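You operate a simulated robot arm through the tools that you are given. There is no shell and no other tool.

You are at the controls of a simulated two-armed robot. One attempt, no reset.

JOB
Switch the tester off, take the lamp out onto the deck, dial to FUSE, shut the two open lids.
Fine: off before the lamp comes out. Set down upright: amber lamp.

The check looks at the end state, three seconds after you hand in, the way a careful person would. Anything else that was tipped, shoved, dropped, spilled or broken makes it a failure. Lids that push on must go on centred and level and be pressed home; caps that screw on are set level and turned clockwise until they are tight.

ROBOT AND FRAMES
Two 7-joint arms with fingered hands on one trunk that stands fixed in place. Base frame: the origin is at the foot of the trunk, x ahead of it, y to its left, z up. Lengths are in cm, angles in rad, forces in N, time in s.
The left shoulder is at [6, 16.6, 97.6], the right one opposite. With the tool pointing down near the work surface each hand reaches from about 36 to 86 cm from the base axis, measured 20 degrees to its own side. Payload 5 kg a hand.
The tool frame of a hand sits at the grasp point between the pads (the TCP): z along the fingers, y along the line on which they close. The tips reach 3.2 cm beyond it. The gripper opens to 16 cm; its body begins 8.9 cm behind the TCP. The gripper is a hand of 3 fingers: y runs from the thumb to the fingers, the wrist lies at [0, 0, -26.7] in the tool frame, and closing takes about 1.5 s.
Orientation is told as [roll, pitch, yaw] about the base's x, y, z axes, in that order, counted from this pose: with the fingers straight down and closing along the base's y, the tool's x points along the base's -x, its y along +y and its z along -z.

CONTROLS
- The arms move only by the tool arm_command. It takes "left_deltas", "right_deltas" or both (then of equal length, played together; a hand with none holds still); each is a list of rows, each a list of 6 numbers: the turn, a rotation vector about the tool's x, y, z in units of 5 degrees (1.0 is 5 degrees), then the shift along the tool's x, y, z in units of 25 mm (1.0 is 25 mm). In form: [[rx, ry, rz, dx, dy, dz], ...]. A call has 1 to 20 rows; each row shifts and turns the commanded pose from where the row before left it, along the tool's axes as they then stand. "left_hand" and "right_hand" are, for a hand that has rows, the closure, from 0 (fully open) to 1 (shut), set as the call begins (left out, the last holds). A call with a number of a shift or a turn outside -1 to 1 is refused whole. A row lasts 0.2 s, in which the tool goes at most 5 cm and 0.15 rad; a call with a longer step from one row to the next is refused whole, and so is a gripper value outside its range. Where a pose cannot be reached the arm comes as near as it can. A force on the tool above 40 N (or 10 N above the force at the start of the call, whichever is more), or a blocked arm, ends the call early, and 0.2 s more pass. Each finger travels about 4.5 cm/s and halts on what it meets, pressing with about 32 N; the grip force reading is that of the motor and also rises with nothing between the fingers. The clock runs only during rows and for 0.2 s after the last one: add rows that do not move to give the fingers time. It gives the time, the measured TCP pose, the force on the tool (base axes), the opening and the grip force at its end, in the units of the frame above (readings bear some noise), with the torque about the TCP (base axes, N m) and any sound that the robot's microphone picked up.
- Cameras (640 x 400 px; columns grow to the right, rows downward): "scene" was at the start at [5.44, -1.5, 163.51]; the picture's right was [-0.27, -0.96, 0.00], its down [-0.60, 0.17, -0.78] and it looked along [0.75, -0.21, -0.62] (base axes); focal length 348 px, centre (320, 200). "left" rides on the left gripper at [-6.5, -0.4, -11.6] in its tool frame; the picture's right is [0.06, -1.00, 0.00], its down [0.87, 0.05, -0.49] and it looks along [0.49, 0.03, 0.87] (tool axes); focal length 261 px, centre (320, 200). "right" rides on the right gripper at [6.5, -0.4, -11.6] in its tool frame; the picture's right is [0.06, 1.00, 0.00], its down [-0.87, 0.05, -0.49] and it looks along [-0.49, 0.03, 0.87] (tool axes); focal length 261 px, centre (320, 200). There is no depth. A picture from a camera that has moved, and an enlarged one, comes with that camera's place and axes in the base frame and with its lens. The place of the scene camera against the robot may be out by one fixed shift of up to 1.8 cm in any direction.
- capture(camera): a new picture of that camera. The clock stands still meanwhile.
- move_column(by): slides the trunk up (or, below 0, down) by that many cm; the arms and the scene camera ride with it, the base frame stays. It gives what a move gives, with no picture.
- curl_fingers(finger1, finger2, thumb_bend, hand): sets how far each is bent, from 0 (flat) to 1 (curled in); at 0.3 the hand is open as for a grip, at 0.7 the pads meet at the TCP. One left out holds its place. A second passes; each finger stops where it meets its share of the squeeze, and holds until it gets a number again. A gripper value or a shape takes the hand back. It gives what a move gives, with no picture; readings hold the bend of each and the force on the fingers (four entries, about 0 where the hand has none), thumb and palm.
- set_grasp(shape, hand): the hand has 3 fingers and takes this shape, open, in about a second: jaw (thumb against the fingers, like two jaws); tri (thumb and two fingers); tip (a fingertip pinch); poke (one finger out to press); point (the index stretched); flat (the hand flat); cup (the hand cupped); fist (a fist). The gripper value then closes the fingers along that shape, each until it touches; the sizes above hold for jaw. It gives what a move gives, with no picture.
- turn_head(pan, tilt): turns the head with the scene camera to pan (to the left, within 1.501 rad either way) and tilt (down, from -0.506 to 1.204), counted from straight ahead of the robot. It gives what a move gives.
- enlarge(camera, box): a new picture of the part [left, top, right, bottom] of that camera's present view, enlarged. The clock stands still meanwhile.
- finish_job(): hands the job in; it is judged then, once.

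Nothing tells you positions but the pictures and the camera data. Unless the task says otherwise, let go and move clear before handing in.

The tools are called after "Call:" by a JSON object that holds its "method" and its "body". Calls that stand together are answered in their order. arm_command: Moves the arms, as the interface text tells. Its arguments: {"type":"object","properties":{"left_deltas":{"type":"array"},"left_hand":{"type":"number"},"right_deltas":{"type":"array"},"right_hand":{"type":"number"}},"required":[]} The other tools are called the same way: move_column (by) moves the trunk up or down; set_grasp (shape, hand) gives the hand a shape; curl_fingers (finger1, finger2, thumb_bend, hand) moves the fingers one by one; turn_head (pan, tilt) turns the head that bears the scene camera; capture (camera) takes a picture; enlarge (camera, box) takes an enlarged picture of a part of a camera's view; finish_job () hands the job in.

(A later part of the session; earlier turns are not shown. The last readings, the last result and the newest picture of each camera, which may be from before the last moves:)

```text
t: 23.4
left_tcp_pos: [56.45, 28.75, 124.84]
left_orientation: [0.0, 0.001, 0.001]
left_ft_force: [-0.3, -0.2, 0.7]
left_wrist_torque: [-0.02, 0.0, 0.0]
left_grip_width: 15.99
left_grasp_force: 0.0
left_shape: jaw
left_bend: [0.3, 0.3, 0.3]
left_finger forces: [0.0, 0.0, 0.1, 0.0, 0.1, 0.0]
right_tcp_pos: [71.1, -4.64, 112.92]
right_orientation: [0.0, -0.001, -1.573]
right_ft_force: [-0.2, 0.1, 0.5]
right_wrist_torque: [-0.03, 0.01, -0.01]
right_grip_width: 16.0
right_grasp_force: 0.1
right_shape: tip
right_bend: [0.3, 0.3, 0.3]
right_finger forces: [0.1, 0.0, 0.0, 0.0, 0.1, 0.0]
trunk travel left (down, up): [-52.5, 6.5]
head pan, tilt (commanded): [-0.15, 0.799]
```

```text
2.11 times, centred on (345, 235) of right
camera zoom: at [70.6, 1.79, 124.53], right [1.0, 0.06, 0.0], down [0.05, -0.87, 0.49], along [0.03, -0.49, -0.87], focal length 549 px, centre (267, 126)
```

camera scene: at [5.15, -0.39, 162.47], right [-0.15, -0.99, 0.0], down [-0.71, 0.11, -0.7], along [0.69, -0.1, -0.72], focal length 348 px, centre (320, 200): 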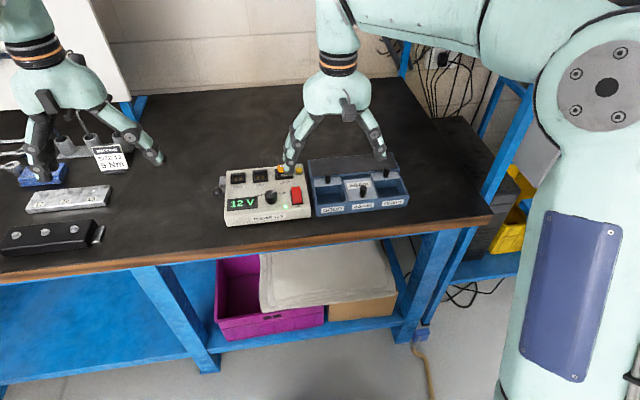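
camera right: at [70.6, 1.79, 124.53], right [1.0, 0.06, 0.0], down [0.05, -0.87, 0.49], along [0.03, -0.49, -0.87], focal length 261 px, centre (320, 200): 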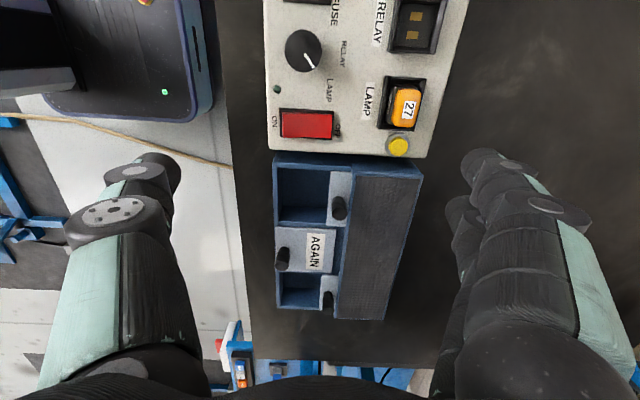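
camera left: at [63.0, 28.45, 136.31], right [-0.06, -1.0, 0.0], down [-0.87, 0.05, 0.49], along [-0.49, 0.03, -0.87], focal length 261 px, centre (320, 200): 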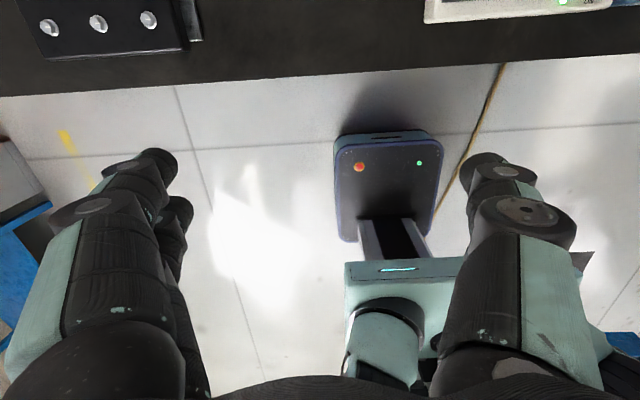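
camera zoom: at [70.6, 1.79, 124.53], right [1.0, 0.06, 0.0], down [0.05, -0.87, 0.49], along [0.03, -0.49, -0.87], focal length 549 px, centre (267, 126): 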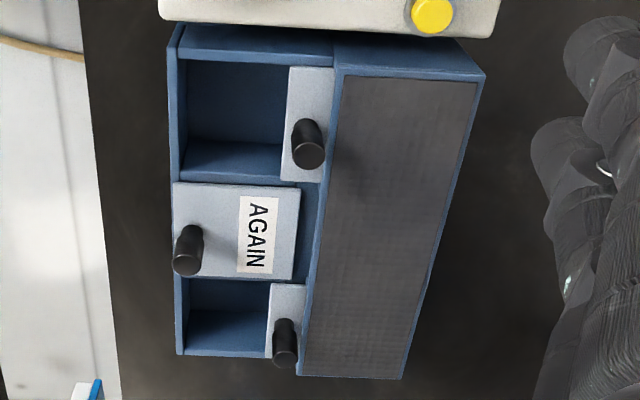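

The lamp's amber head spans x≈77.8–79.8, y≈-0.4 to -3.85, and z≈98.6–99.9. I'll half-close the hand and hover above it.

Call:
{"method": "arm_command", "body": {"right_deltas": [[0, 0, 0, 0.25, 0.77, 0.5], [0, 0, 0, 0.25, 0.77, 0.5], [0, 0, 0, 0.25, 0.77, 0.5], [0, 0, 0, 0.25, 0.77, 0.5], [0, 0, 0, 0, 0, 0.4], [0, 0, 0, 0, 0, 0], [0, 0, 0, 0, 0, 0]], "right_hand": 0.6}}

Call:
{"method": "capture", "body": {"camera": "right"}}

Call:
{"method": "enlarge", "body": {"camera": "scene", "box": [230, 100, 350, 220]}}

```text
t: 25.0
left_tcp_pos: [56.34, 28.85, 124.84]
left_orientation: [0.001, 0.0, 0.0]
left_ft_force: [-0.2, 0.3, -0.5]
left_wrist_torque: [0.0, 0.01, -0.01]
left_grip_width: 16.0
left_grasp_force: 0.0
left_shape: jaw
left_bend: [0.3, 0.3, 0.3]
left_finger forces: [0.0, 0.0, 0.0, 0.0, 0.0, 0.0]
right_tcp_pos: [75.82, -3.01, 108.74]
right_orientation: [-0.001, 0.0, -1.571]
right_ft_force: [-0.7, -0.7, -0.2]
right_wrist_torque: [-0.03, -0.03, 0.0]
right_grip_width: 6.46
right_grasp_force: 0.0
right_shape: tip
right_bend: [0.73, 0.73, 0.7]
right_finger forces: [0.0, 0.1, 0.1, 0.0, 0.1, 0.1]
right hand out of reach, approached as far as the arm can: row 3, 4
trunk travel left (down, up): [-52.5, 6.5]
head pan, tilt (commanded): [-0.15, 0.799]
```

```text
taken
camera right: at [75.22, 3.49, 120.36], right [1.0, 0.06, 0.0], down [0.05, -0.87, 0.49], along [0.03, -0.49, -0.87], focal length 261 px, centre (320, 200)
```

right: 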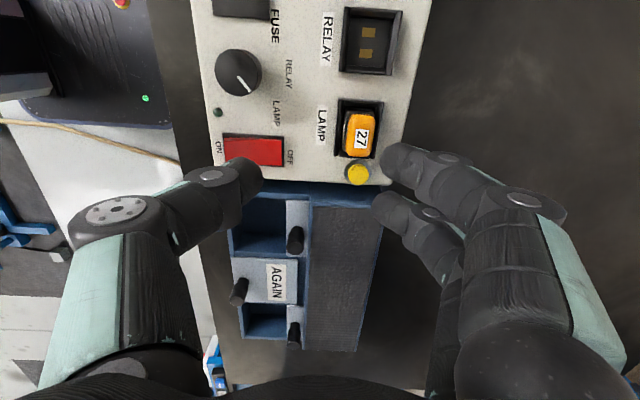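

```text
3.33 times, centred on (290, 160) of scene
camera zoom: at [5.12, -0.38, 162.47], right [-0.15, -0.99, 0.0], down [-0.71, 0.11, -0.7], along [0.69, -0.1, -0.72], focal length 1159 px, centre (420, 333)
```

zoom: 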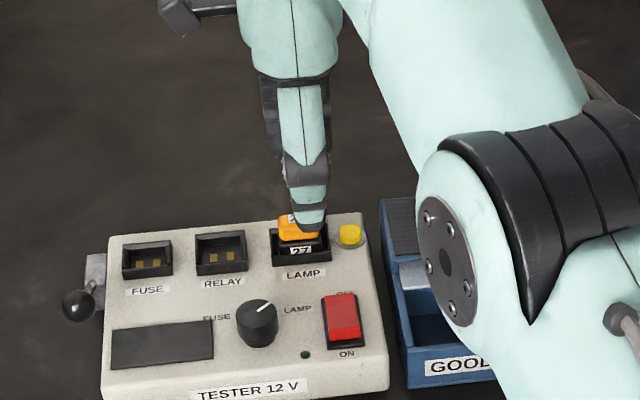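

The lamp is at the edge of reach at this height. Raising the trunk will bring the shoulder closer to wrist level and extend the reach.

Call:
{"method": "move_column", "body": {"by": 6.4}}

```text
t: 26.0
left_tcp_pos: [56.5, 28.92, 131.07]
left_orientation: [0.001, 0.001, 0.001]
left_ft_force: [0.4, -0.7, 0.4]
left_wrist_torque: [0.0, -0.02, 0.01]
left_grip_width: 16.0
left_grasp_force: 0.0
left_shape: jaw
left_bend: [0.3, 0.3, 0.3]
left_finger forces: [0.0, 0.0, 0.0, 0.0, 0.0, 0.0]
right_tcp_pos: [75.81, -2.98, 115.06]
right_orientation: [-0.001, 0.0, -1.571]
right_ft_force: [-0.2, -0.3, 0.3]
right_wrist_torque: [0.02, -0.01, -0.04]
right_grip_width: 6.47
right_grasp_force: 0.1
right_shape: tip
right_bend: [0.73, 0.73, 0.7]
right_finger forces: [0.0, 0.0, 0.1, 0.0, 0.1, 0.0]
trunk travel left (down, up): [-58.9, 0.1]
head pan, tilt (commanded): [-0.15, 0.799]
```

Now I'll lower the hand straight down above the lamp.

Call:
{"method": "arm_command", "body": {"right_deltas": [[0, 0, 0, 0, 0, 0.9], [0, 0, 0, 0, 0, 0.9], [0, 0, 0, 0, 0, 0.9], [0, 0, 0, 0, 0, 0.6], [0, 0, 0, 0, 0, 0]]}}

```text
t: 27.2
left_tcp_pos: [56.44, 28.82, 131.16]
left_orientation: [0.002, 0.001, 0.001]
left_ft_force: [-0.2, 0.0, 0.1]
left_wrist_torque: [0.01, 0.01, -0.04]
left_grip_width: 16.03
left_grasp_force: 0.0
left_shape: jaw
left_bend: [0.3, 0.3, 0.3]
left_finger forces: [0.1, 0.0, 0.1, 0.0, 0.0, 0.1]
right_tcp_pos: [75.78, -3.03, 106.92]
right_orientation: [-0.001, 0.001, -1.57]
right_ft_force: [0.6, 0.2, 0.2]
right_wrist_torque: [0.02, 0.02, -0.02]
right_grip_width: 6.45
right_grasp_force: 0.1
right_shape: tip
right_bend: [0.73, 0.73, 0.7]
right_finger forces: [0.1, 0.0, 0.0, 0.0, 0.0, 0.0]
trunk travel left (down, up): [-58.9, 0.1]
head pan, tilt (commanded): [-0.15, 0.799]
```

Call:
{"method": "arm_command", "body": {"right_deltas": [[0, 0, 0, 0.17, 0.6, 0.4], [0, 0, 0, 0.17, 0.6, 0.4], [0, 0, 0, 0, 0, 0]]}}

Call:
{"method": "capture", "body": {"camera": "right"}}

Call:
{"method": "enlarge", "body": {"camera": "right", "box": [220, 80, 440, 220]}}

Call:
{"method": "capture", "body": {"camera": "scene"}}

```text
t: 28.0
left_tcp_pos: [56.38, 28.96, 131.2]
left_orientation: [0.0, -0.001, 0.0]
left_ft_force: [0.0, -0.9, 0.2]
left_wrist_torque: [-0.02, 0.01, 0.0]
left_grip_width: 16.0
left_grasp_force: 0.0
left_shape: jaw
left_bend: [0.3, 0.3, 0.3]
left_finger forces: [0.1, 0.1, 0.0, 0.0, 0.0, 0.0]
right_tcp_pos: [78.16, -2.43, 105.22]
right_orientation: [0.001, 0.0, -1.569]
right_ft_force: [0.2, 0.5, -0.1]
right_wrist_torque: [0.01, 0.0, 0.02]
right_grip_width: 6.41
right_grasp_force: 0.1
right_shape: tip
right_bend: [0.73, 0.73, 0.7]
right_finger forces: [0.0, 0.0, 0.1, 0.1, 0.0, 0.0]
right hand out of reach, approached as far as the arm can: row 2
trunk travel left (down, up): [-58.9, 0.1]
head pan, tilt (commanded): [-0.15, 0.799]
```

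```text
taken
camera right: at [77.56, 4.17, 116.96], right [1.0, 0.06, 0.0], down [0.05, -0.87, 0.49], along [0.03, -0.49, -0.87], focal length 261 px, centre (320, 200)
```

right: 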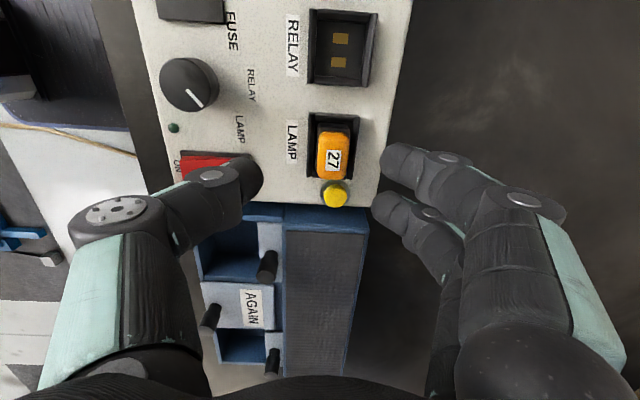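

```text
2.86 times, centred on (330, 150) of right
camera zoom: at [77.56, 4.17, 116.96], right [1.0, 0.06, 0.0], down [0.05, -0.87, 0.49], along [0.03, -0.49, -0.87], focal length 745 px, centre (291, 343)
```

zoom: 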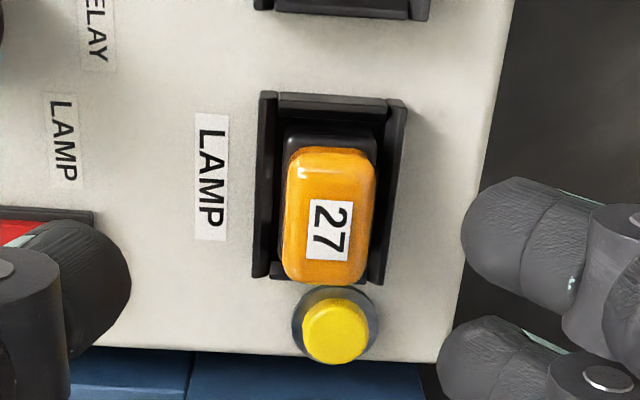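

```text
taken
camera scene: at [5.2, -0.36, 168.87], right [-0.15, -0.99, 0.0], down [-0.71, 0.11, -0.7], along [0.69, -0.1, -0.72], focal length 348 px, centre (320, 200)
```

scene: 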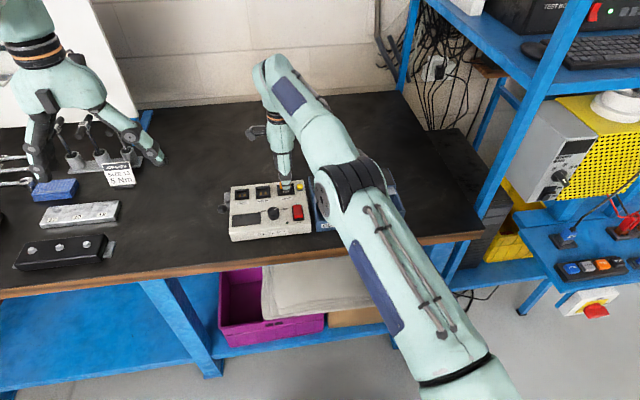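

The hand is still slightly short in x here. The pose gets easier lower down, so I'll descend a little with the fingers still wide of the lamp and re-centre.

Call:
{"method": "arm_command", "body": {"right_deltas": [[0, 0, 0, 0, 0, 0.4], [0, 0, 0, 0, 0, 0.4], [0, 0, 0, 0.05, 0.15, 0], [0, 0, 0, 0, 0, 0]]}}

Call:
{"method": "capture", "body": {"camera": "right"}}

```text
t: 29.0
left_tcp_pos: [56.44, 28.92, 131.08]
left_orientation: [0.001, 0.0, 0.0]
left_ft_force: [-0.1, -0.2, 0.3]
left_wrist_torque: [-0.02, 0.01, -0.02]
left_grip_width: 16.01
left_grasp_force: 0.0
left_shape: jaw
left_bend: [0.3, 0.3, 0.3]
left_finger forces: [0.1, 0.0, 0.0, 0.0, 0.0, 0.0]
right_tcp_pos: [78.42, -2.36, 103.35]
right_orientation: [0.0, 0.002, -1.571]
right_ft_force: [-0.5, 0.0, -0.3]
right_wrist_torque: [-0.02, 0.0, -0.02]
right_grip_width: 6.44
right_grasp_force: 0.0
right_shape: tip
right_bend: [0.73, 0.73, 0.7]
right_finger forces: [0.0, 0.0, 0.1, 0.1, 0.1, 0.1]
trunk travel left (down, up): [-58.9, 0.1]
head pan, tilt (commanded): [-0.15, 0.799]
```

```text
taken
camera right: at [77.85, 4.27, 115.01], right [1.0, 0.06, 0.0], down [0.05, -0.87, 0.49], along [0.03, -0.49, -0.87], focal length 261 px, centre (320, 200)
```

right: 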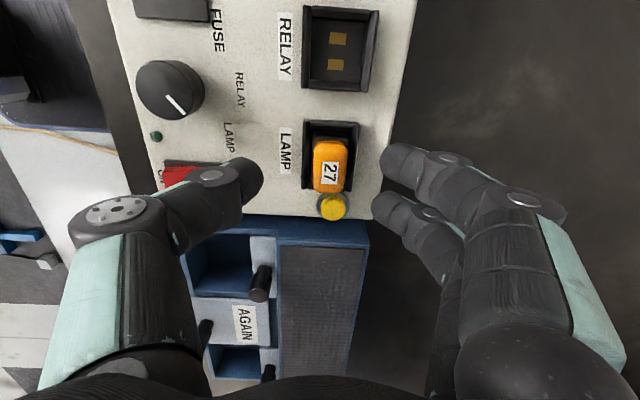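

The lamp sits at (78.9, -2.2), about 0.45 cm ahead of the TCP. I'll nudge the hand forward and lower it so the pads flank the amber head.

Call:
{"method": "arm_command", "body": {"right_deltas": [[0, 0, 0, 0.06, 0.18, 0.2], [0, 0, 0, 0, 0, 0.3], [0, 0, 0, 0, 0, 0.3], [0, 0, 0, 0, 0, 0]]}}

Call:
{"method": "capture", "body": {"camera": "right"}}

Call:
{"method": "enlarge", "body": {"camera": "scene", "box": [230, 130, 340, 240]}}

```text
t: 30.0
left_tcp_pos: [56.3, 28.89, 131.11]
left_orientation: [0.0, 0.001, 0.0]
left_ft_force: [-0.4, -0.5, 0.0]
left_wrist_torque: [-0.02, -0.03, 0.0]
left_grip_width: 16.0
left_grasp_force: 0.0
left_shape: jaw
left_bend: [0.3, 0.3, 0.3]
left_finger forces: [0.0, 0.1, 0.0, 0.0, 0.0, 0.0]
right_tcp_pos: [78.43, -1.76, 101.26]
right_orientation: [-0.001, 0.001, -1.57]
right_ft_force: [0.7, 0.4, 1.0]
right_wrist_torque: [0.01, -0.01, 0.01]
right_grip_width: 6.46
right_grasp_force: 0.1
right_shape: tip
right_bend: [0.73, 0.73, 0.7]
right_finger forces: [0.1, 0.0, 0.0, 0.0, 0.1, 0.1]
right hand out of reach, approached as far as the arm can: row 1
trunk travel left (down, up): [-58.9, 0.1]
head pan, tilt (commanded): [-0.15, 0.799]
```

```text
taken
camera right: at [77.87, 4.72, 112.95], right [1.0, 0.06, 0.0], down [0.05, -0.87, 0.49], along [0.03, -0.49, -0.87], focal length 261 px, centre (320, 200)
```

right: 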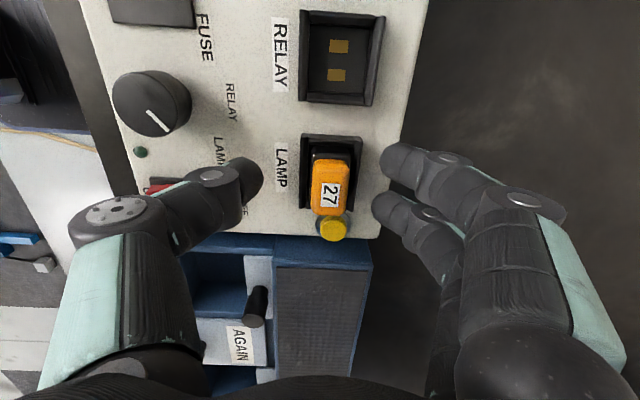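

```text
3.64 times, centred on (285, 185) of scene
camera zoom: at [5.13, -0.38, 168.87], right [-0.15, -0.99, 0.0], down [-0.71, 0.11, -0.7], along [0.69, -0.1, -0.72], focal length 1264 px, centre (447, 254)
```

zoom: 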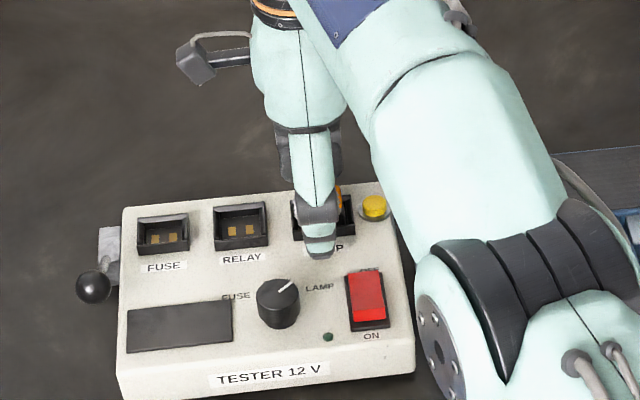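

The arm stops at x≈78.4. Tilting the tool 3–4° so the wrist leans back should buy the missing reach with the fingers still around the lamp, so I'll try that and re-centre.

Call:
{"method": "arm_command", "body": {"right_deltas": [[-0.4, 0, 0, -0.09, 0, 0], [-0.4, 0, 0, -0.09, 0, 0], [0, 0, 0, 0, 0.1, 0], [0, 0, 0, 0, 0.08, 0], [0, 0, 0, 0, 0, 0]]}}

Call:
{"method": "enlarge", "body": {"camera": "right", "box": [240, 100, 420, 260]}}

```text
t: 31.2
left_tcp_pos: [56.47, 28.86, 131.17]
left_orientation: [-0.001, -0.001, 0.0]
left_ft_force: [-0.6, -0.3, -0.5]
left_wrist_torque: [0.03, 0.0, 0.0]
left_grip_width: 16.0
left_grasp_force: 0.0
left_shape: jaw
left_bend: [0.3, 0.3, 0.3]
left_finger forces: [0.0, 0.0, 0.0, 0.1, 0.0, 0.0]
right_tcp_pos: [80.54, -1.76, 101.43]
right_orientation: [0.071, 0.002, -1.572]
right_ft_force: [-0.2, -0.7, -0.6]
right_wrist_torque: [0.02, 0.0, 0.01]
right_grip_width: 6.46
right_grasp_force: 0.1
right_shape: tip
right_bend: [0.73, 0.73, 0.7]
right_finger forces: [0.1, 0.1, 0.1, 0.0, 0.0, 0.0]
right hand out of reach, approached as far as the arm can: row 1, 2
trunk travel left (down, up): [-58.9, 0.1]
head pan, tilt (commanded): [-0.15, 0.799]
```

```text
2.50 times, centred on (330, 180) of right
camera zoom: at [79.15, 4.76, 113.12], right [1.0, 0.06, 0.07], down [0.02, -0.87, 0.49], along [0.09, -0.49, -0.87], focal length 652 px, centre (295, 250)
```

zoom: 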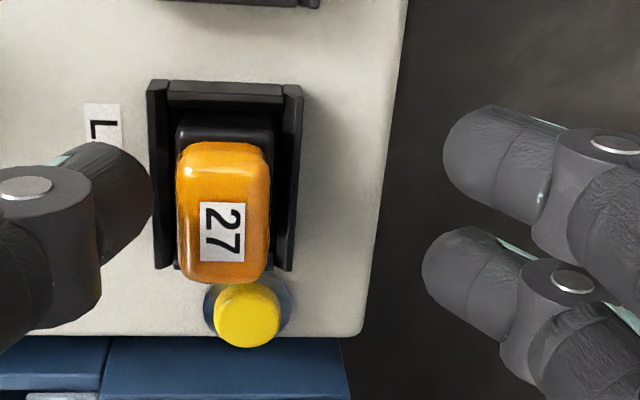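

The tilt gave reach and the wrist stayed put, but the TCP swung out to x=80.5. I'll pull it back to centre on the lamp.

Call:
{"method": "arm_command", "body": {"right_deltas": [[0, 0, 0, 0, -0.33, 0], [0, 0, 0, -0.09, -0.33, 0], [0, 0, 0, -0.09, 0, 0], [0, 0, 0, 0, 0, 0]]}}

Call:
{"method": "enlarge", "body": {"camera": "right", "box": [240, 100, 420, 260]}}

```text
t: 32.2
left_tcp_pos: [56.4, 28.89, 131.06]
left_orientation: [0.0, 0.0, 0.0]
left_ft_force: [-0.2, 0.7, -0.3]
left_wrist_torque: [0.0, 0.02, -0.02]
left_grip_width: 16.0
left_grasp_force: 0.0
left_shape: jaw
left_bend: [0.3, 0.3, 0.3]
left_finger forces: [0.0, 0.0, 0.0, 0.0, 0.0, 0.0]
right_tcp_pos: [78.86, -2.24, 101.46]
right_orientation: [0.069, 0.0, -1.571]
right_ft_force: [-0.4, 0.2, 0.0]
right_wrist_torque: [0.02, 0.02, 0.03]
right_grip_width: 6.41
right_grasp_force: 0.0
right_shape: tip
right_bend: [0.73, 0.73, 0.7]
right_finger forces: [0.1, 0.1, 0.0, 0.0, 0.0, 0.0]
trunk travel left (down, up): [-58.9, 0.1]
head pan, tilt (commanded): [-0.15, 0.799]
```

```text
2.50 times, centred on (330, 180) of right
camera zoom: at [77.57, 4.3, 113.0], right [1.0, 0.06, 0.07], down [0.02, -0.87, 0.49], along [0.09, -0.49, -0.87], focal length 652 px, centre (295, 250)
```

zoom: 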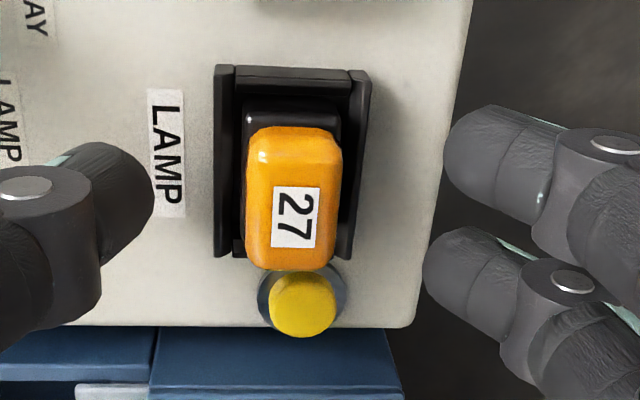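

It's centred now. I'll close gently on the amber head.

Call:
{"method": "arm_command", "body": {"right_deltas": [[0, 0, 0, 0, 0, 0], [0, 0, 0, 0, 0, 0], [0, 0, 0, 0, 0, 0], [0, 0, 0, 0, 0, 0], [0, 0, 0, 0, 0, 0]], "right_hand": 0.82}}

Call:
{"method": "enlarge", "body": {"camera": "right", "box": [240, 100, 420, 260]}}

```text
t: 33.4
left_tcp_pos: [56.33, 28.94, 131.16]
left_orientation: [0.0, 0.0, 0.001]
left_ft_force: [-0.1, -0.1, 0.3]
left_wrist_torque: [0.01, 0.02, 0.0]
left_grip_width: 15.97
left_grasp_force: 0.0
left_shape: jaw
left_bend: [0.3, 0.3, 0.3]
left_finger forces: [0.1, 0.0, 0.0, 0.0, 0.1, 0.0]
right_tcp_pos: [78.82, -2.22, 101.36]
right_orientation: [0.068, -0.001, -1.571]
right_ft_force: [-0.6, -0.6, -0.1]
right_wrist_torque: [0.0, 0.07, 0.01]
right_grip_width: 2.93
right_grasp_force: 0.1
right_shape: tip
right_bend: [0.73, 0.73, 0.7]
right_finger forces: [0.1, 0.1, 0.0, 0.0, 0.0, 0.0]
trunk travel left (down, up): [-58.9, 0.1]
head pan, tilt (commanded): [-0.15, 0.799]
```

```text
2.50 times, centred on (330, 180) of right
camera zoom: at [77.57, 4.3, 112.99], right [1.0, 0.06, 0.07], down [0.02, -0.87, 0.49], along [0.09, -0.49, -0.87], focal length 652 px, centre (295, 250)
```

zoom: 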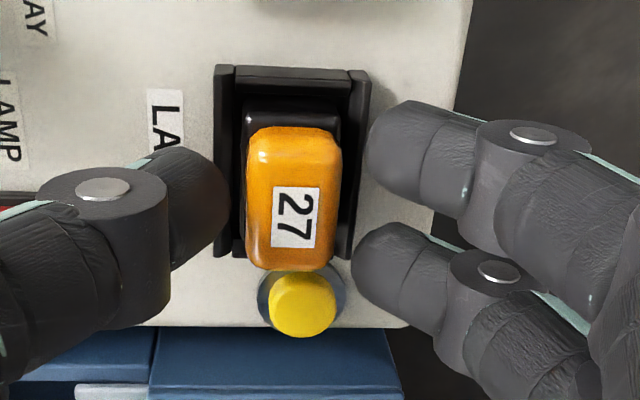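

The gap is now 2.9 cm and still clear on both sides. I'll close fully onto the lamp.

Call:
{"method": "arm_command", "body": {"right_deltas": [[0, 0, 0, 0, 0, 0], [0, 0, 0, 0, 0, 0], [0, 0, 0, 0, 0, 0], [0, 0, 0, 0, 0, 0], [0, 0, 0, 0, 0, 0]], "right_hand": 1.0}}

Call:
{"method": "enlarge", "body": {"camera": "right", "box": [240, 100, 420, 260]}}

Call:
{"method": "enlarge", "body": {"camera": "scene", "box": [210, 140, 340, 250]}}

```text
t: 34.6
left_tcp_pos: [56.37, 28.9, 131.16]
left_orientation: [-0.001, 0.0, 0.0]
left_ft_force: [0.0, 0.2, 0.4]
left_wrist_torque: [0.03, 0.02, -0.02]
left_grip_width: 15.98
left_grasp_force: 0.0
left_shape: jaw
left_bend: [0.3, 0.3, 0.3]
left_finger forces: [0.1, 0.0, 0.0, 0.1, 0.1, 0.1]
right_tcp_pos: [78.89, -2.27, 101.43]
right_orientation: [0.07, -0.002, -1.571]
right_ft_force: [0.0, 0.3, 0.0]
right_wrist_torque: [0.04, 0.02, 0.01]
right_grip_width: 1.87
right_grasp_force: 31.3
right_shape: tip
right_bend: [0.72, 0.72, 0.7]
right_finger forces: [14.3, 14.4, 0.1, 0.1, 28.5, 0.0]
trunk travel left (down, up): [-58.9, 0.1]
head pan, tilt (commanded): [-0.15, 0.799]
```

```text
2.50 times, centred on (330, 180) of right
camera zoom: at [77.57, 4.3, 112.99], right [1.0, 0.06, 0.07], down [0.02, -0.87, 0.49], along [0.09, -0.49, -0.87], focal length 652 px, centre (295, 250)
```

zoom: 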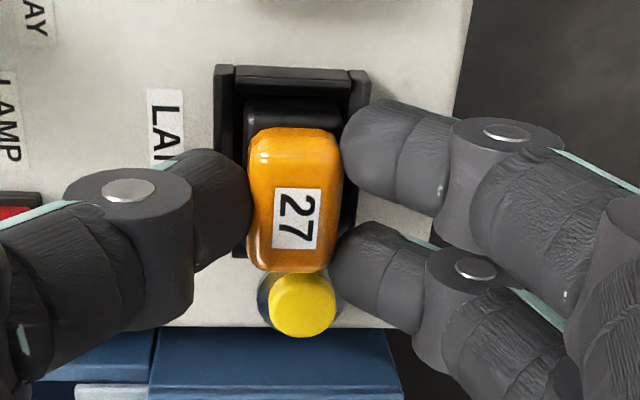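

```text
3.64 times, centred on (275, 195) of scene
camera zoom: at [5.15, -0.38, 168.87], right [-0.15, -0.99, 0.0], down [-0.71, 0.11, -0.7], along [0.69, -0.1, -0.72], focal length 1264 px, centre (484, 218)
```

zoom: 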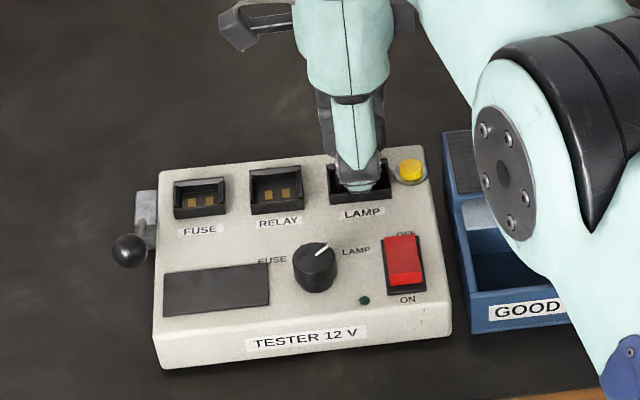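

I have a firm, balanced grip (14+14 against 28 N). I'll pull the lamp straight up slowly and watch the force.

Call:
{"method": "arm_command", "body": {"right_deltas": [[0, 0, 0, 0, 0.007, -0.1], [0, 0, 0, 0, 0.007, -0.1], [0, 0, 0, 0, 0.007, -0.1], [0, 0, 0, 0, 0.007, -0.1]]}}

Call:
{"method": "enlarge", "body": {"camera": "right", "box": [240, 100, 420, 260]}}

```text
t: 35.6
left_tcp_pos: [56.39, 28.78, 131.17]
left_orientation: [0.0, -0.001, 0.001]
left_ft_force: [0.6, -0.8, 0.4]
left_wrist_torque: [0.05, 0.03, 0.01]
left_grip_width: 16.0
left_grasp_force: 0.2
left_shape: jaw
left_bend: [0.3, 0.3, 0.3]
left_finger forces: [0.0, 0.0, 0.1, 0.0, 0.0, 0.1]
right_tcp_pos: [78.9, -2.17, 102.37]
right_orientation: [0.07, -0.002, -1.57]
right_ft_force: [0.7, -0.3, 0.8]
right_wrist_torque: [0.01, 0.03, 0.02]
right_grip_width: 1.87
right_grasp_force: 32.2
right_shape: tip
right_bend: [0.72, 0.72, 0.7]
right_finger forces: [14.4, 14.4, 0.1, 0.0, 28.5, 0.0]
trunk travel left (down, up): [-58.9, 0.1]
head pan, tilt (commanded): [-0.15, 0.799]
```

```text
2.50 times, centred on (330, 180) of right
camera zoom: at [77.56, 4.31, 114.02], right [1.0, 0.06, 0.07], down [0.02, -0.87, 0.49], along [0.09, -0.49, -0.87], focal length 652 px, centre (295, 250)
```

zoom: 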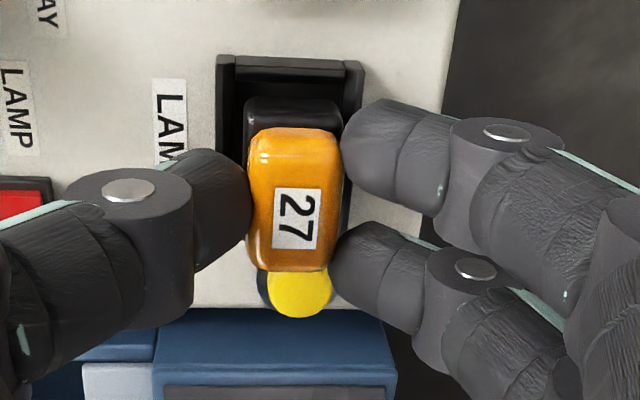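

The lamp is following the hand freely with no resistance. I'll continue straight up until its base clears the socket rim.

Call:
{"method": "arm_command", "body": {"right_deltas": [[0, 0, 0, 0, 0.014, -0.2], [0, 0, 0, 0, 0.014, -0.2], [0, 0, 0, 0, 0.014, -0.2], [0, 0, 0, 0, 0, 0]]}}

Call:
{"method": "enlarge", "body": {"camera": "right", "box": [240, 100, 420, 260]}}

Call:
{"method": "enlarge", "body": {"camera": "scene", "box": [210, 140, 340, 250]}}

```text
t: 36.6
left_tcp_pos: [56.44, 28.95, 131.15]
left_orientation: [-0.001, -0.001, 0.002]
left_ft_force: [0.0, 0.3, -0.7]
left_wrist_torque: [0.01, 0.02, -0.03]
left_grip_width: 15.99
left_grasp_force: 0.0
left_shape: jaw
left_bend: [0.3, 0.3, 0.3]
left_finger forces: [0.1, 0.1, 0.0, 0.1, 0.0, 0.0]
right_tcp_pos: [78.99, -2.27, 103.92]
right_orientation: [0.07, 0.0, -1.57]
right_ft_force: [0.5, -0.1, -0.2]
right_wrist_torque: [0.01, -0.01, 0.0]
right_grip_width: 1.86
right_grasp_force: 31.7
right_shape: tip
right_bend: [0.72, 0.72, 0.7]
right_finger forces: [14.3, 14.3, 0.1, 0.0, 28.4, 0.0]
trunk travel left (down, up): [-58.9, 0.1]
head pan, tilt (commanded): [-0.15, 0.799]
```

```text
2.50 times, centred on (330, 180) of right
camera zoom: at [77.63, 4.28, 115.51], right [1.0, 0.06, 0.07], down [0.02, -0.87, 0.49], along [0.09, -0.49, -0.87], focal length 652 px, centre (295, 250)
```

zoom: 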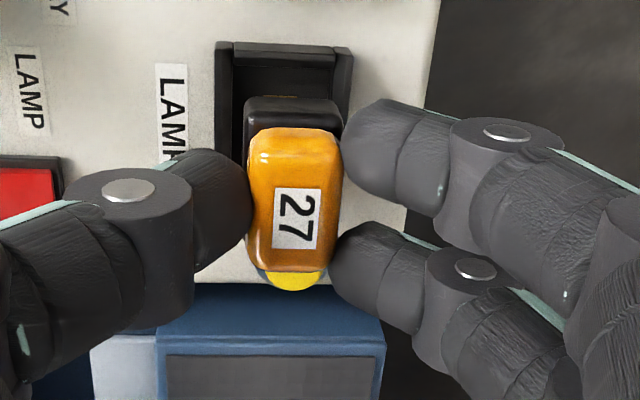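

```text
3.64 times, centred on (275, 195) of scene
camera zoom: at [5.16, -0.38, 168.87], right [-0.15, -0.99, 0.0], down [-0.71, 0.11, -0.7], along [0.69, -0.1, -0.72], focal length 1264 px, centre (484, 218)
```

zoom: 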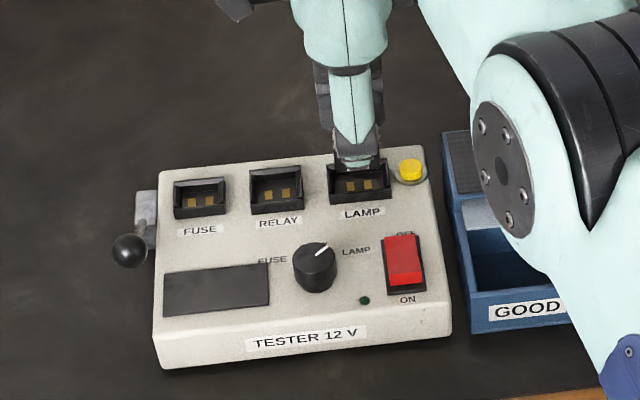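

The socket contacts are exposed, so the lamp is out. I'll lift a bit more while easing back, then carry it over the middle of the black deck.

Call:
{"method": "arm_command", "body": {"right_deltas": [[0, 0, 0, 0, -0.167, -0.48], [0, 0, 0, 0, -0.167, -0.48], [0, 0, 0, 0, -0.167, -0.48], [0, 0, 0, -0.91, 0.09, 0.006], [0, 0, 0, -0.91, 0.09, 0.006], [0, 0, 0, -0.91, 0.09, 0.006], [0, 0, 0, -0.91, 0.09, 0.006], [0, 0, 0, -0.91, 0.09, 0.006], [0, 0, 0, -0.91, 0.09, 0.006], [0, 0, 0, -0.91, 0.09, 0.006], [0, 0, 0, -0.91, 0.09, 0.006], [0, 0, 0, 0, 0, 0]]}}

Call:
{"method": "capture", "body": {"camera": "right"}}

Call:
{"method": "enlarge", "body": {"camera": "scene", "box": [200, 100, 440, 260]}}

```text
t: 39.2
left_tcp_pos: [56.48, 28.83, 131.03]
left_orientation: [-0.002, -0.002, 0.001]
left_ft_force: [-0.4, 0.3, -0.6]
left_wrist_torque: [0.01, -0.05, -0.01]
left_grip_width: 16.01
left_grasp_force: 0.0
left_shape: jaw
left_bend: [0.3, 0.3, 0.3]
left_finger forces: [0.0, 0.1, 0.0, 0.0, 0.1, 0.0]
right_tcp_pos: [79.1, -20.38, 107.44]
right_orientation: [0.071, -0.002, -1.571]
right_ft_force: [0.1, -0.5, 0.5]
right_wrist_torque: [-0.02, 0.0, -0.02]
right_grip_width: 1.84
right_grasp_force: 32.1
right_shape: tip
right_bend: [0.72, 0.72, 0.7]
right_finger forces: [14.3, 14.3, 0.1, 0.0, 28.5, 0.0]
trunk travel left (down, up): [-58.9, 0.1]
head pan, tilt (commanded): [-0.15, 0.799]
```

```text
taken
camera right: at [77.73, -13.83, 119.01], right [1.0, 0.06, 0.07], down [0.02, -0.87, 0.49], along [0.09, -0.49, -0.87], focal length 261 px, centre (320, 200)
```

right: 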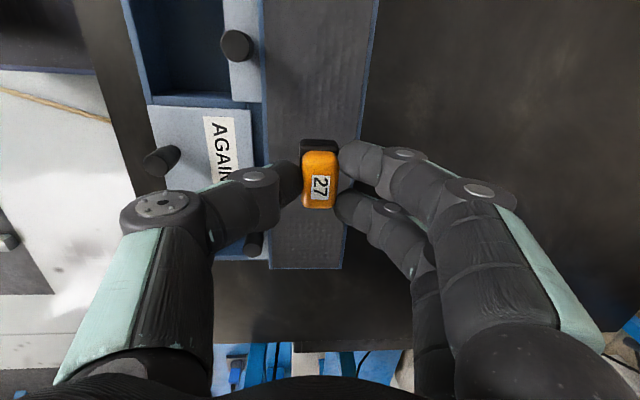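

```text
2.50 times, centred on (320, 180) of scene
camera zoom: at [5.15, -0.33, 168.87], right [-0.15, -0.99, 0.0], down [-0.71, 0.11, -0.7], along [0.69, -0.1, -0.72], focal length 869 px, centre (320, 250)
```

zoom: 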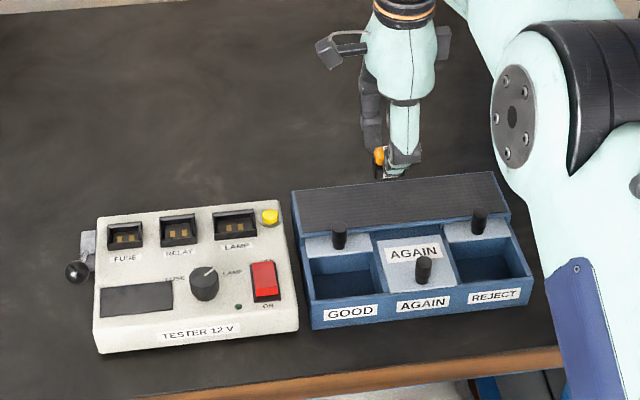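

The lamp hangs above the middle of the deck at about (79.1, -20.4). I'll lower it carefully to first contact.

Call:
{"method": "arm_command", "body": {"right_deltas": [[0, 0, 0, 0, -0.014, 0.2], [0, 0, 0, 0, -0.014, 0.2], [0, 0, 0, 0, -0.01, 0.14], [0, 0, 0, 0, 0, 0]]}}

Call:
{"method": "enlarge", "body": {"camera": "scene", "box": [280, 120, 380, 200]}}

Call:
{"method": "enlarge", "body": {"camera": "right", "box": [240, 100, 420, 260]}}

```text
t: 40.2
left_tcp_pos: [56.5, 28.8, 131.1]
left_orientation: [0.0, -0.001, 0.001]
left_ft_force: [-1.0, 0.1, 0.1]
left_wrist_torque: [-0.02, -0.01, -0.01]
left_grip_width: 15.99
left_grasp_force: 0.1
left_shape: jaw
left_bend: [0.3, 0.3, 0.3]
left_finger forces: [0.1, 0.1, 0.1, 0.0, 0.0, 0.0]
right_tcp_pos: [79.15, -20.5, 106.06]
right_orientation: [0.07, 0.001, -1.57]
right_ft_force: [-0.8, -0.4, -0.5]
right_wrist_torque: [0.02, 0.01, 0.01]
right_grip_width: 1.88
right_grasp_force: 31.8
right_shape: tip
right_bend: [0.72, 0.72, 0.7]
right_finger forces: [14.4, 14.2, 0.1, 0.1, 28.5, 0.1]
trunk travel left (down, up): [-58.9, 0.1]
head pan, tilt (commanded): [-0.15, 0.799]
```

```text
5.00 times, centred on (330, 160) of scene
camera zoom: at [5.14, -0.39, 168.87], right [-0.15, -0.99, 0.0], down [-0.71, 0.11, -0.7], along [0.69, -0.1, -0.72], focal length 1739 px, centre (270, 400)
```

zoom: 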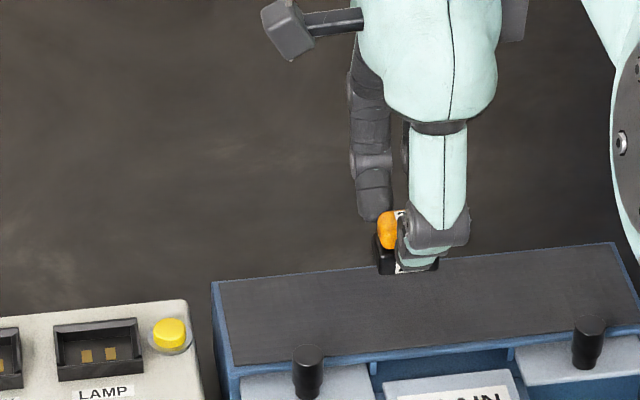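

```text
2.50 times, centred on (330, 180) of right
camera zoom: at [77.77, -13.9, 117.65], right [1.0, 0.06, 0.07], down [0.02, -0.87, 0.49], along [0.09, -0.49, -0.87], focal length 652 px, centre (295, 250)
```

zoom: 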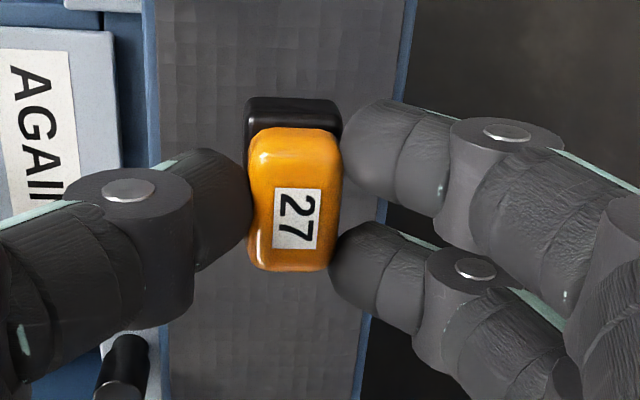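

Call:
{"method": "arm_command", "body": {"right_deltas": [[0, 0, 0, 0, -0.007, 0.1], [0, 0, 0, 0, -0.007, 0.1], [0, 0, 0, 0, -0.007, 0.1], [0, 0, 0, 0, -0.007, 0.1]]}}

Call:
{"method": "enlarge", "body": {"camera": "scene", "box": [300, 140, 360, 190]}}

```text
t: 41.2
left_tcp_pos: [56.48, 28.86, 131.19]
left_orientation: [0.0, -0.001, -0.001]
left_ft_force: [0.4, -0.9, 0.5]
left_wrist_torque: [0.01, -0.02, -0.04]
left_grip_width: 16.02
left_grasp_force: 0.1
left_shape: jaw
left_bend: [0.3, 0.3, 0.3]
left_finger forces: [0.1, 0.0, 0.0, 0.1, 0.1, 0.1]
right_tcp_pos: [79.3, -20.47, 105.0]
right_orientation: [0.069, 0.0, -1.572]
right_ft_force: [-0.8, 0.0, -0.6]
right_wrist_torque: [0.01, -0.03, 0.05]
right_grip_width: 1.88
right_grasp_force: 32.3
right_shape: tip
right_bend: [0.72, 0.72, 0.7]
right_finger forces: [14.3, 14.3, 0.1, 0.0, 28.6, 0.1]
trunk travel left (down, up): [-58.9, 0.1]
head pan, tilt (commanded): [-0.15, 0.799]
```

```text
8.00 times, centred on (330, 165) of scene
camera zoom: at [5.16, -0.39, 168.87], right [-0.15, -0.99, 0.0], down [-0.71, 0.11, -0.7], along [0.69, -0.1, -0.72], focal length 2782 px, centre (240, 480)
```

zoom: 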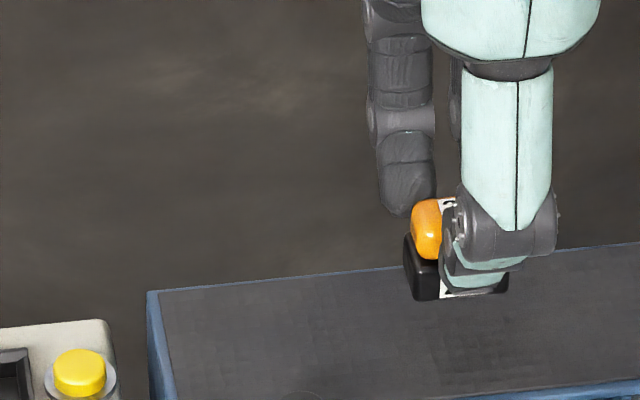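

Call:
{"method": "arm_command", "body": {"right_deltas": [[0, 0, 0, 0, -0.006, 0.08], [0, 0, 0, 0, -0.006, 0.08], [0, 0, 0, 0, -0.006, 0.08], [0, 0, 0, 0, -0.006, 0.08]]}}

Call:
{"method": "enlarge", "body": {"camera": "scene", "box": [300, 140, 360, 190]}}

```text
t: 42.2
left_tcp_pos: [56.45, 28.87, 131.18]
left_orientation: [0.0, -0.001, -0.001]
left_ft_force: [-0.5, -0.3, -0.4]
left_wrist_torque: [-0.04, -0.01, 0.0]
left_grip_width: 15.97
left_grasp_force: 0.1
left_shape: jaw
left_bend: [0.3, 0.3, 0.3]
left_finger forces: [0.1, 0.0, 0.1, 0.0, 0.1, 0.1]
right_tcp_pos: [79.0, -20.38, 104.25]
right_orientation: [0.07, -0.001, -1.571]
right_ft_force: [0.3, -0.5, -0.4]
right_wrist_torque: [-0.01, 0.02, 0.02]
right_grip_width: 1.86
right_grasp_force: 31.5
right_shape: tip
right_bend: [0.72, 0.72, 0.7]
right_finger forces: [14.3, 14.4, 0.1, 0.0, 28.5, 0.1]
trunk travel left (down, up): [-58.9, 0.1]
head pan, tilt (commanded): [-0.15, 0.799]
```

```text
8.00 times, centred on (330, 165) of scene
camera zoom: at [5.15, -0.39, 168.87], right [-0.15, -0.99, 0.0], down [-0.71, 0.11, -0.7], along [0.69, -0.1, -0.72], focal length 2782 px, centre (240, 480)
```

zoom: 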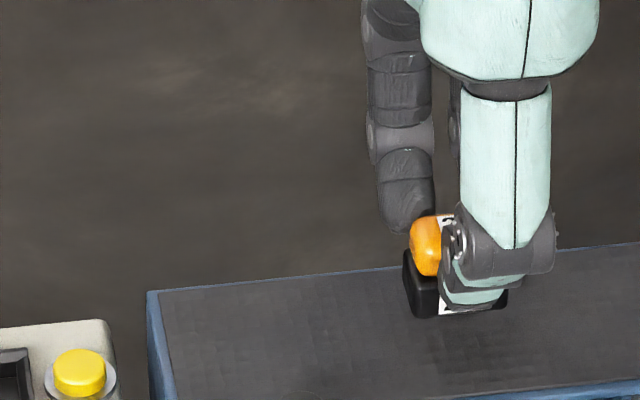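

Call:
{"method": "arm_command", "body": {"right_deltas": [[0, 0, 0, 0, -0.004, 0.06], [0, 0, 0, 0, -0.004, 0.06], [0, 0, 0, 0, -0.004, 0.06], [0, 0, 0, 0, -0.004, 0.06]]}}

Call:
{"method": "enlarge", "body": {"camera": "scene", "box": [300, 140, 360, 190]}}

```text
t: 43.2
left_tcp_pos: [56.36, 28.86, 131.11]
left_orientation: [0.0, 0.001, 0.0]
left_ft_force: [-0.7, -0.8, -0.2]
left_wrist_torque: [-0.01, 0.0, 0.01]
left_grip_width: 15.99
left_grasp_force: 0.0
left_shape: jaw
left_bend: [0.3, 0.3, 0.3]
left_finger forces: [0.1, 0.0, 0.0, 0.1, 0.0, 0.0]
right_tcp_pos: [79.12, -20.5, 103.75]
right_orientation: [0.07, 0.001, -1.57]
right_ft_force: [-0.4, -0.3, -0.1]
right_wrist_torque: [-0.03, 0.0, 0.01]
right_grip_width: 1.84
right_grasp_force: 32.0
right_shape: tip
right_bend: [0.72, 0.72, 0.7]
right_finger forces: [14.3, 14.2, 0.0, 0.0, 28.5, 0.1]
trunk travel left (down, up): [-58.9, 0.1]
head pan, tilt (commanded): [-0.15, 0.799]
```

```text
8.00 times, centred on (330, 165) of scene
camera zoom: at [5.15, -0.39, 168.87], right [-0.15, -0.99, 0.0], down [-0.71, 0.11, -0.7], along [0.69, -0.1, -0.72], focal length 2782 px, centre (240, 480)
```

zoom: 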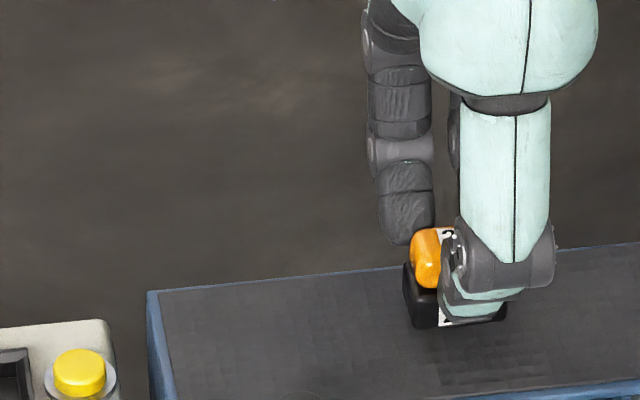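

Call:
{"method": "arm_command", "body": {"right_deltas": [[0, 0, 0, 0, -0.004, 0.06], [0, 0, 0, 0, -0.004, 0.06], [0, 0, 0, 0, -0.004, 0.06]]}}

Call:
{"method": "enlarge", "body": {"camera": "scene", "box": [300, 140, 360, 190]}}

```text
t: 44.0
left_tcp_pos: [56.41, 28.81, 131.09]
left_orientation: [-0.001, 0.0, 0.0]
left_ft_force: [0.6, 0.0, 0.4]
left_wrist_torque: [-0.01, -0.02, -0.01]
left_grip_width: 15.96
left_grasp_force: 0.1
left_shape: jaw
left_bend: [0.3, 0.3, 0.3]
left_finger forces: [0.0, 0.0, 0.0, 0.1, 0.1, 0.1]
right_tcp_pos: [79.03, -20.51, 103.15]
right_orientation: [0.07, -0.001, -1.571]
right_ft_force: [0.1, 0.5, -0.1]
right_wrist_torque: [-0.04, 0.0, 0.01]
right_grip_width: 1.85
right_grasp_force: 31.9
right_shape: tip
right_bend: [0.72, 0.72, 0.7]
right_finger forces: [14.3, 14.3, 0.0, 0.0, 28.5, 0.0]
trunk travel left (down, up): [-58.9, 0.1]
head pan, tilt (commanded): [-0.15, 0.799]
```

```text
8.00 times, centred on (330, 165) of scene
camera zoom: at [5.15, -0.39, 168.87], right [-0.15, -0.99, 0.0], down [-0.71, 0.11, -0.7], along [0.69, -0.1, -0.72], focal length 2782 px, centre (240, 480)
```

zoom: 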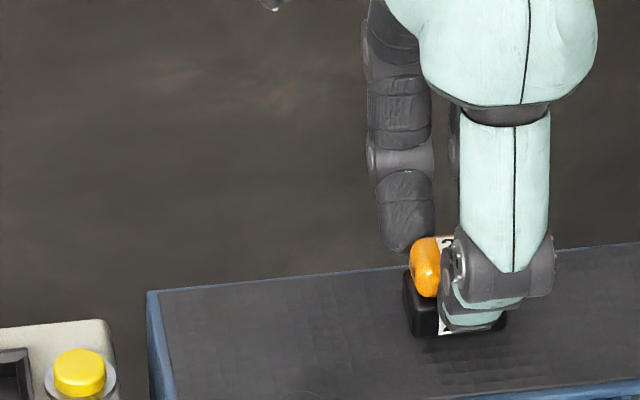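

Call:
{"method": "arm_command", "body": {"right_deltas": [[0, 0, 0, 0, -0.003, 0.05], [0, 0, 0, 0, -0.003, 0.05], [0, 0, 0, 0, 0, 0]]}}

Call:
{"method": "enlarge", "body": {"camera": "scene", "box": [300, 140, 360, 190]}}

```text
t: 44.8
left_tcp_pos: [56.5, 28.9, 131.31]
left_orientation: [0.002, -0.001, 0.0]
left_ft_force: [0.0, -0.8, -0.3]
left_wrist_torque: [-0.02, -0.01, 0.0]
left_grip_width: 15.97
left_grasp_force: 0.1
left_shape: jaw
left_bend: [0.3, 0.3, 0.3]
left_finger forces: [0.1, 0.0, 0.0, 0.1, 0.1, 0.0]
right_tcp_pos: [79.13, -20.53, 103.07]
right_orientation: [0.069, 0.001, -1.571]
right_ft_force: [-1.2, 0.5, -0.2]
right_wrist_torque: [0.0, -0.02, 0.03]
right_grip_width: 1.83
right_grasp_force: 32.1
right_shape: tip
right_bend: [0.72, 0.72, 0.7]
right_finger forces: [14.3, 14.3, 0.0, 0.0, 28.5, 0.0]
trunk travel left (down, up): [-58.9, 0.1]
head pan, tilt (commanded): [-0.15, 0.799]
```

```text
8.00 times, centred on (330, 165) of scene
camera zoom: at [5.15, -0.39, 168.87], right [-0.15, -0.99, 0.0], down [-0.71, 0.11, -0.7], along [0.69, -0.1, -0.72], focal length 2782 px, centre (240, 480)
```

zoom: 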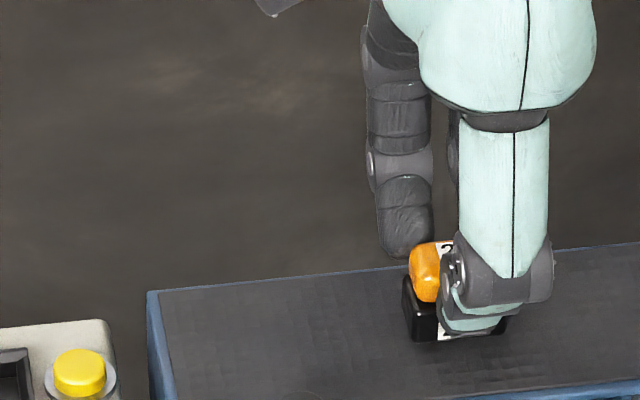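

Call:
{"method": "arm_command", "body": {"right_deltas": [[0, 0, 0, 0, -0.003, 0.05], [0, 0, 0, 0, -0.003, 0.05], [0, 0, 0, 0, 0, 0]]}}

Call:
{"method": "enlarge", "body": {"camera": "scene", "box": [300, 140, 360, 190]}}

```text
t: 45.6
left_tcp_pos: [56.27, 28.89, 131.2]
left_orientation: [0.0, 0.0, 0.0]
left_ft_force: [0.1, -0.4, -0.4]
left_wrist_torque: [0.01, -0.05, 0.0]
left_grip_width: 16.0
left_grasp_force: 0.1
left_shape: jaw
left_bend: [0.3, 0.3, 0.3]
left_finger forces: [0.0, 0.0, 0.1, 0.0, 0.0, 0.0]
right_tcp_pos: [79.12, -20.38, 102.85]
right_orientation: [0.073, -0.001, -1.57]
right_ft_force: [1.1, -0.4, 4.2]
right_wrist_torque: [-0.01, -0.01, 0.0]
right_grip_width: 1.87
right_grasp_force: 31.9
right_shape: tip
right_bend: [0.72, 0.72, 0.7]
right_finger forces: [15.0, 15.0, 0.0, 0.0, 29.5, 0.0]
trunk travel left (down, up): [-58.9, 0.1]
head pan, tilt (commanded): [-0.15, 0.799]
```

```text
8.00 times, centred on (330, 165) of scene
camera zoom: at [5.11, -0.38, 168.88], right [-0.15, -0.99, 0.0], down [-0.71, 0.11, -0.7], along [0.69, -0.1, -0.72], focal length 2782 px, centre (240, 480)
```

zoom: 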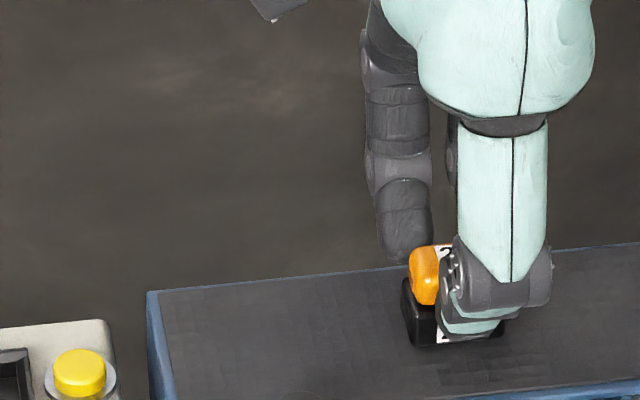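

The lamp is touching down (4 N). I'll release it by opening the hand in place.

Call:
{"method": "arm_command", "body": {"right_deltas": [[0, 0, 0, 0, 0, 0], [0, 0, 0, 0, 0, 0], [0, 0, 0, 0, 0, 0], [0, 0, 0, 0, 0, 0], [0, 0, 0, 0, 0, 0]], "right_hand": 0.65}}

Call:
{"method": "enlarge", "body": {"camera": "right", "box": [240, 100, 420, 260]}}

Call:
{"method": "enlarge", "body": {"camera": "scene", "box": [290, 130, 370, 200]}}

```text
t: 46.8
left_tcp_pos: [56.33, 28.92, 131.21]
left_orientation: [-0.001, 0.001, -0.001]
left_ft_force: [-0.2, -0.4, 0.6]
left_wrist_torque: [0.01, 0.02, 0.01]
left_grip_width: 16.01
left_grasp_force: 0.0
left_shape: jaw
left_bend: [0.3, 0.3, 0.3]
left_finger forces: [0.1, 0.0, 0.0, 0.0, 0.0, 0.0]
right_tcp_pos: [79.14, -20.4, 102.76]
right_orientation: [0.071, -0.002, -1.571]
right_ft_force: [-0.6, -0.4, 0.0]
right_wrist_torque: [0.03, -0.02, -0.01]
right_grip_width: 5.53
right_grasp_force: 0.0
right_shape: tip
right_bend: [0.73, 0.73, 0.7]
right_finger forces: [0.0, 0.0, 0.0, 0.1, 0.0, 0.0]
trunk travel left (down, up): [-58.9, 0.1]
head pan, tilt (commanded): [-0.15, 0.799]
```

```text
2.50 times, centred on (330, 180) of right
camera zoom: at [77.82, -13.92, 114.33], right [1.0, 0.06, 0.07], down [0.02, -0.87, 0.49], along [0.09, -0.49, -0.87], focal length 652 px, centre (295, 250)
```

zoom: 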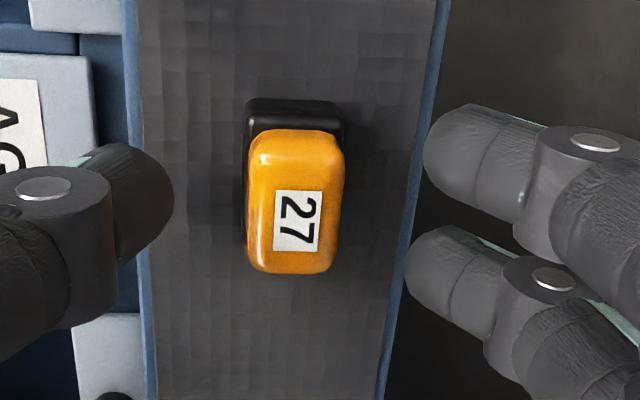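

```text
5.71 times, centred on (330, 165) of scene
camera zoom: at [5.15, -0.39, 168.87], right [-0.15, -0.99, 0.0], down [-0.71, 0.11, -0.7], along [0.69, -0.1, -0.72], focal length 1987 px, centre (263, 400)
```

zoom: 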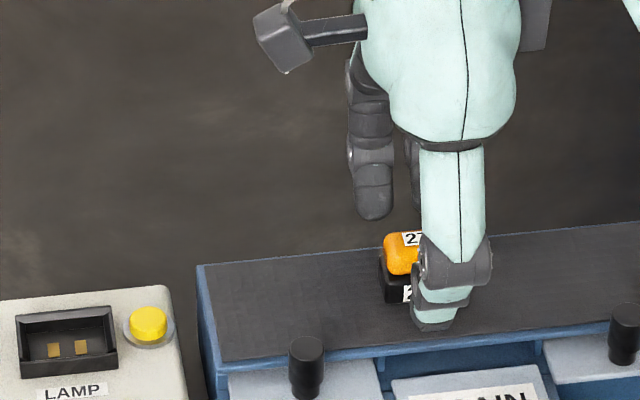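

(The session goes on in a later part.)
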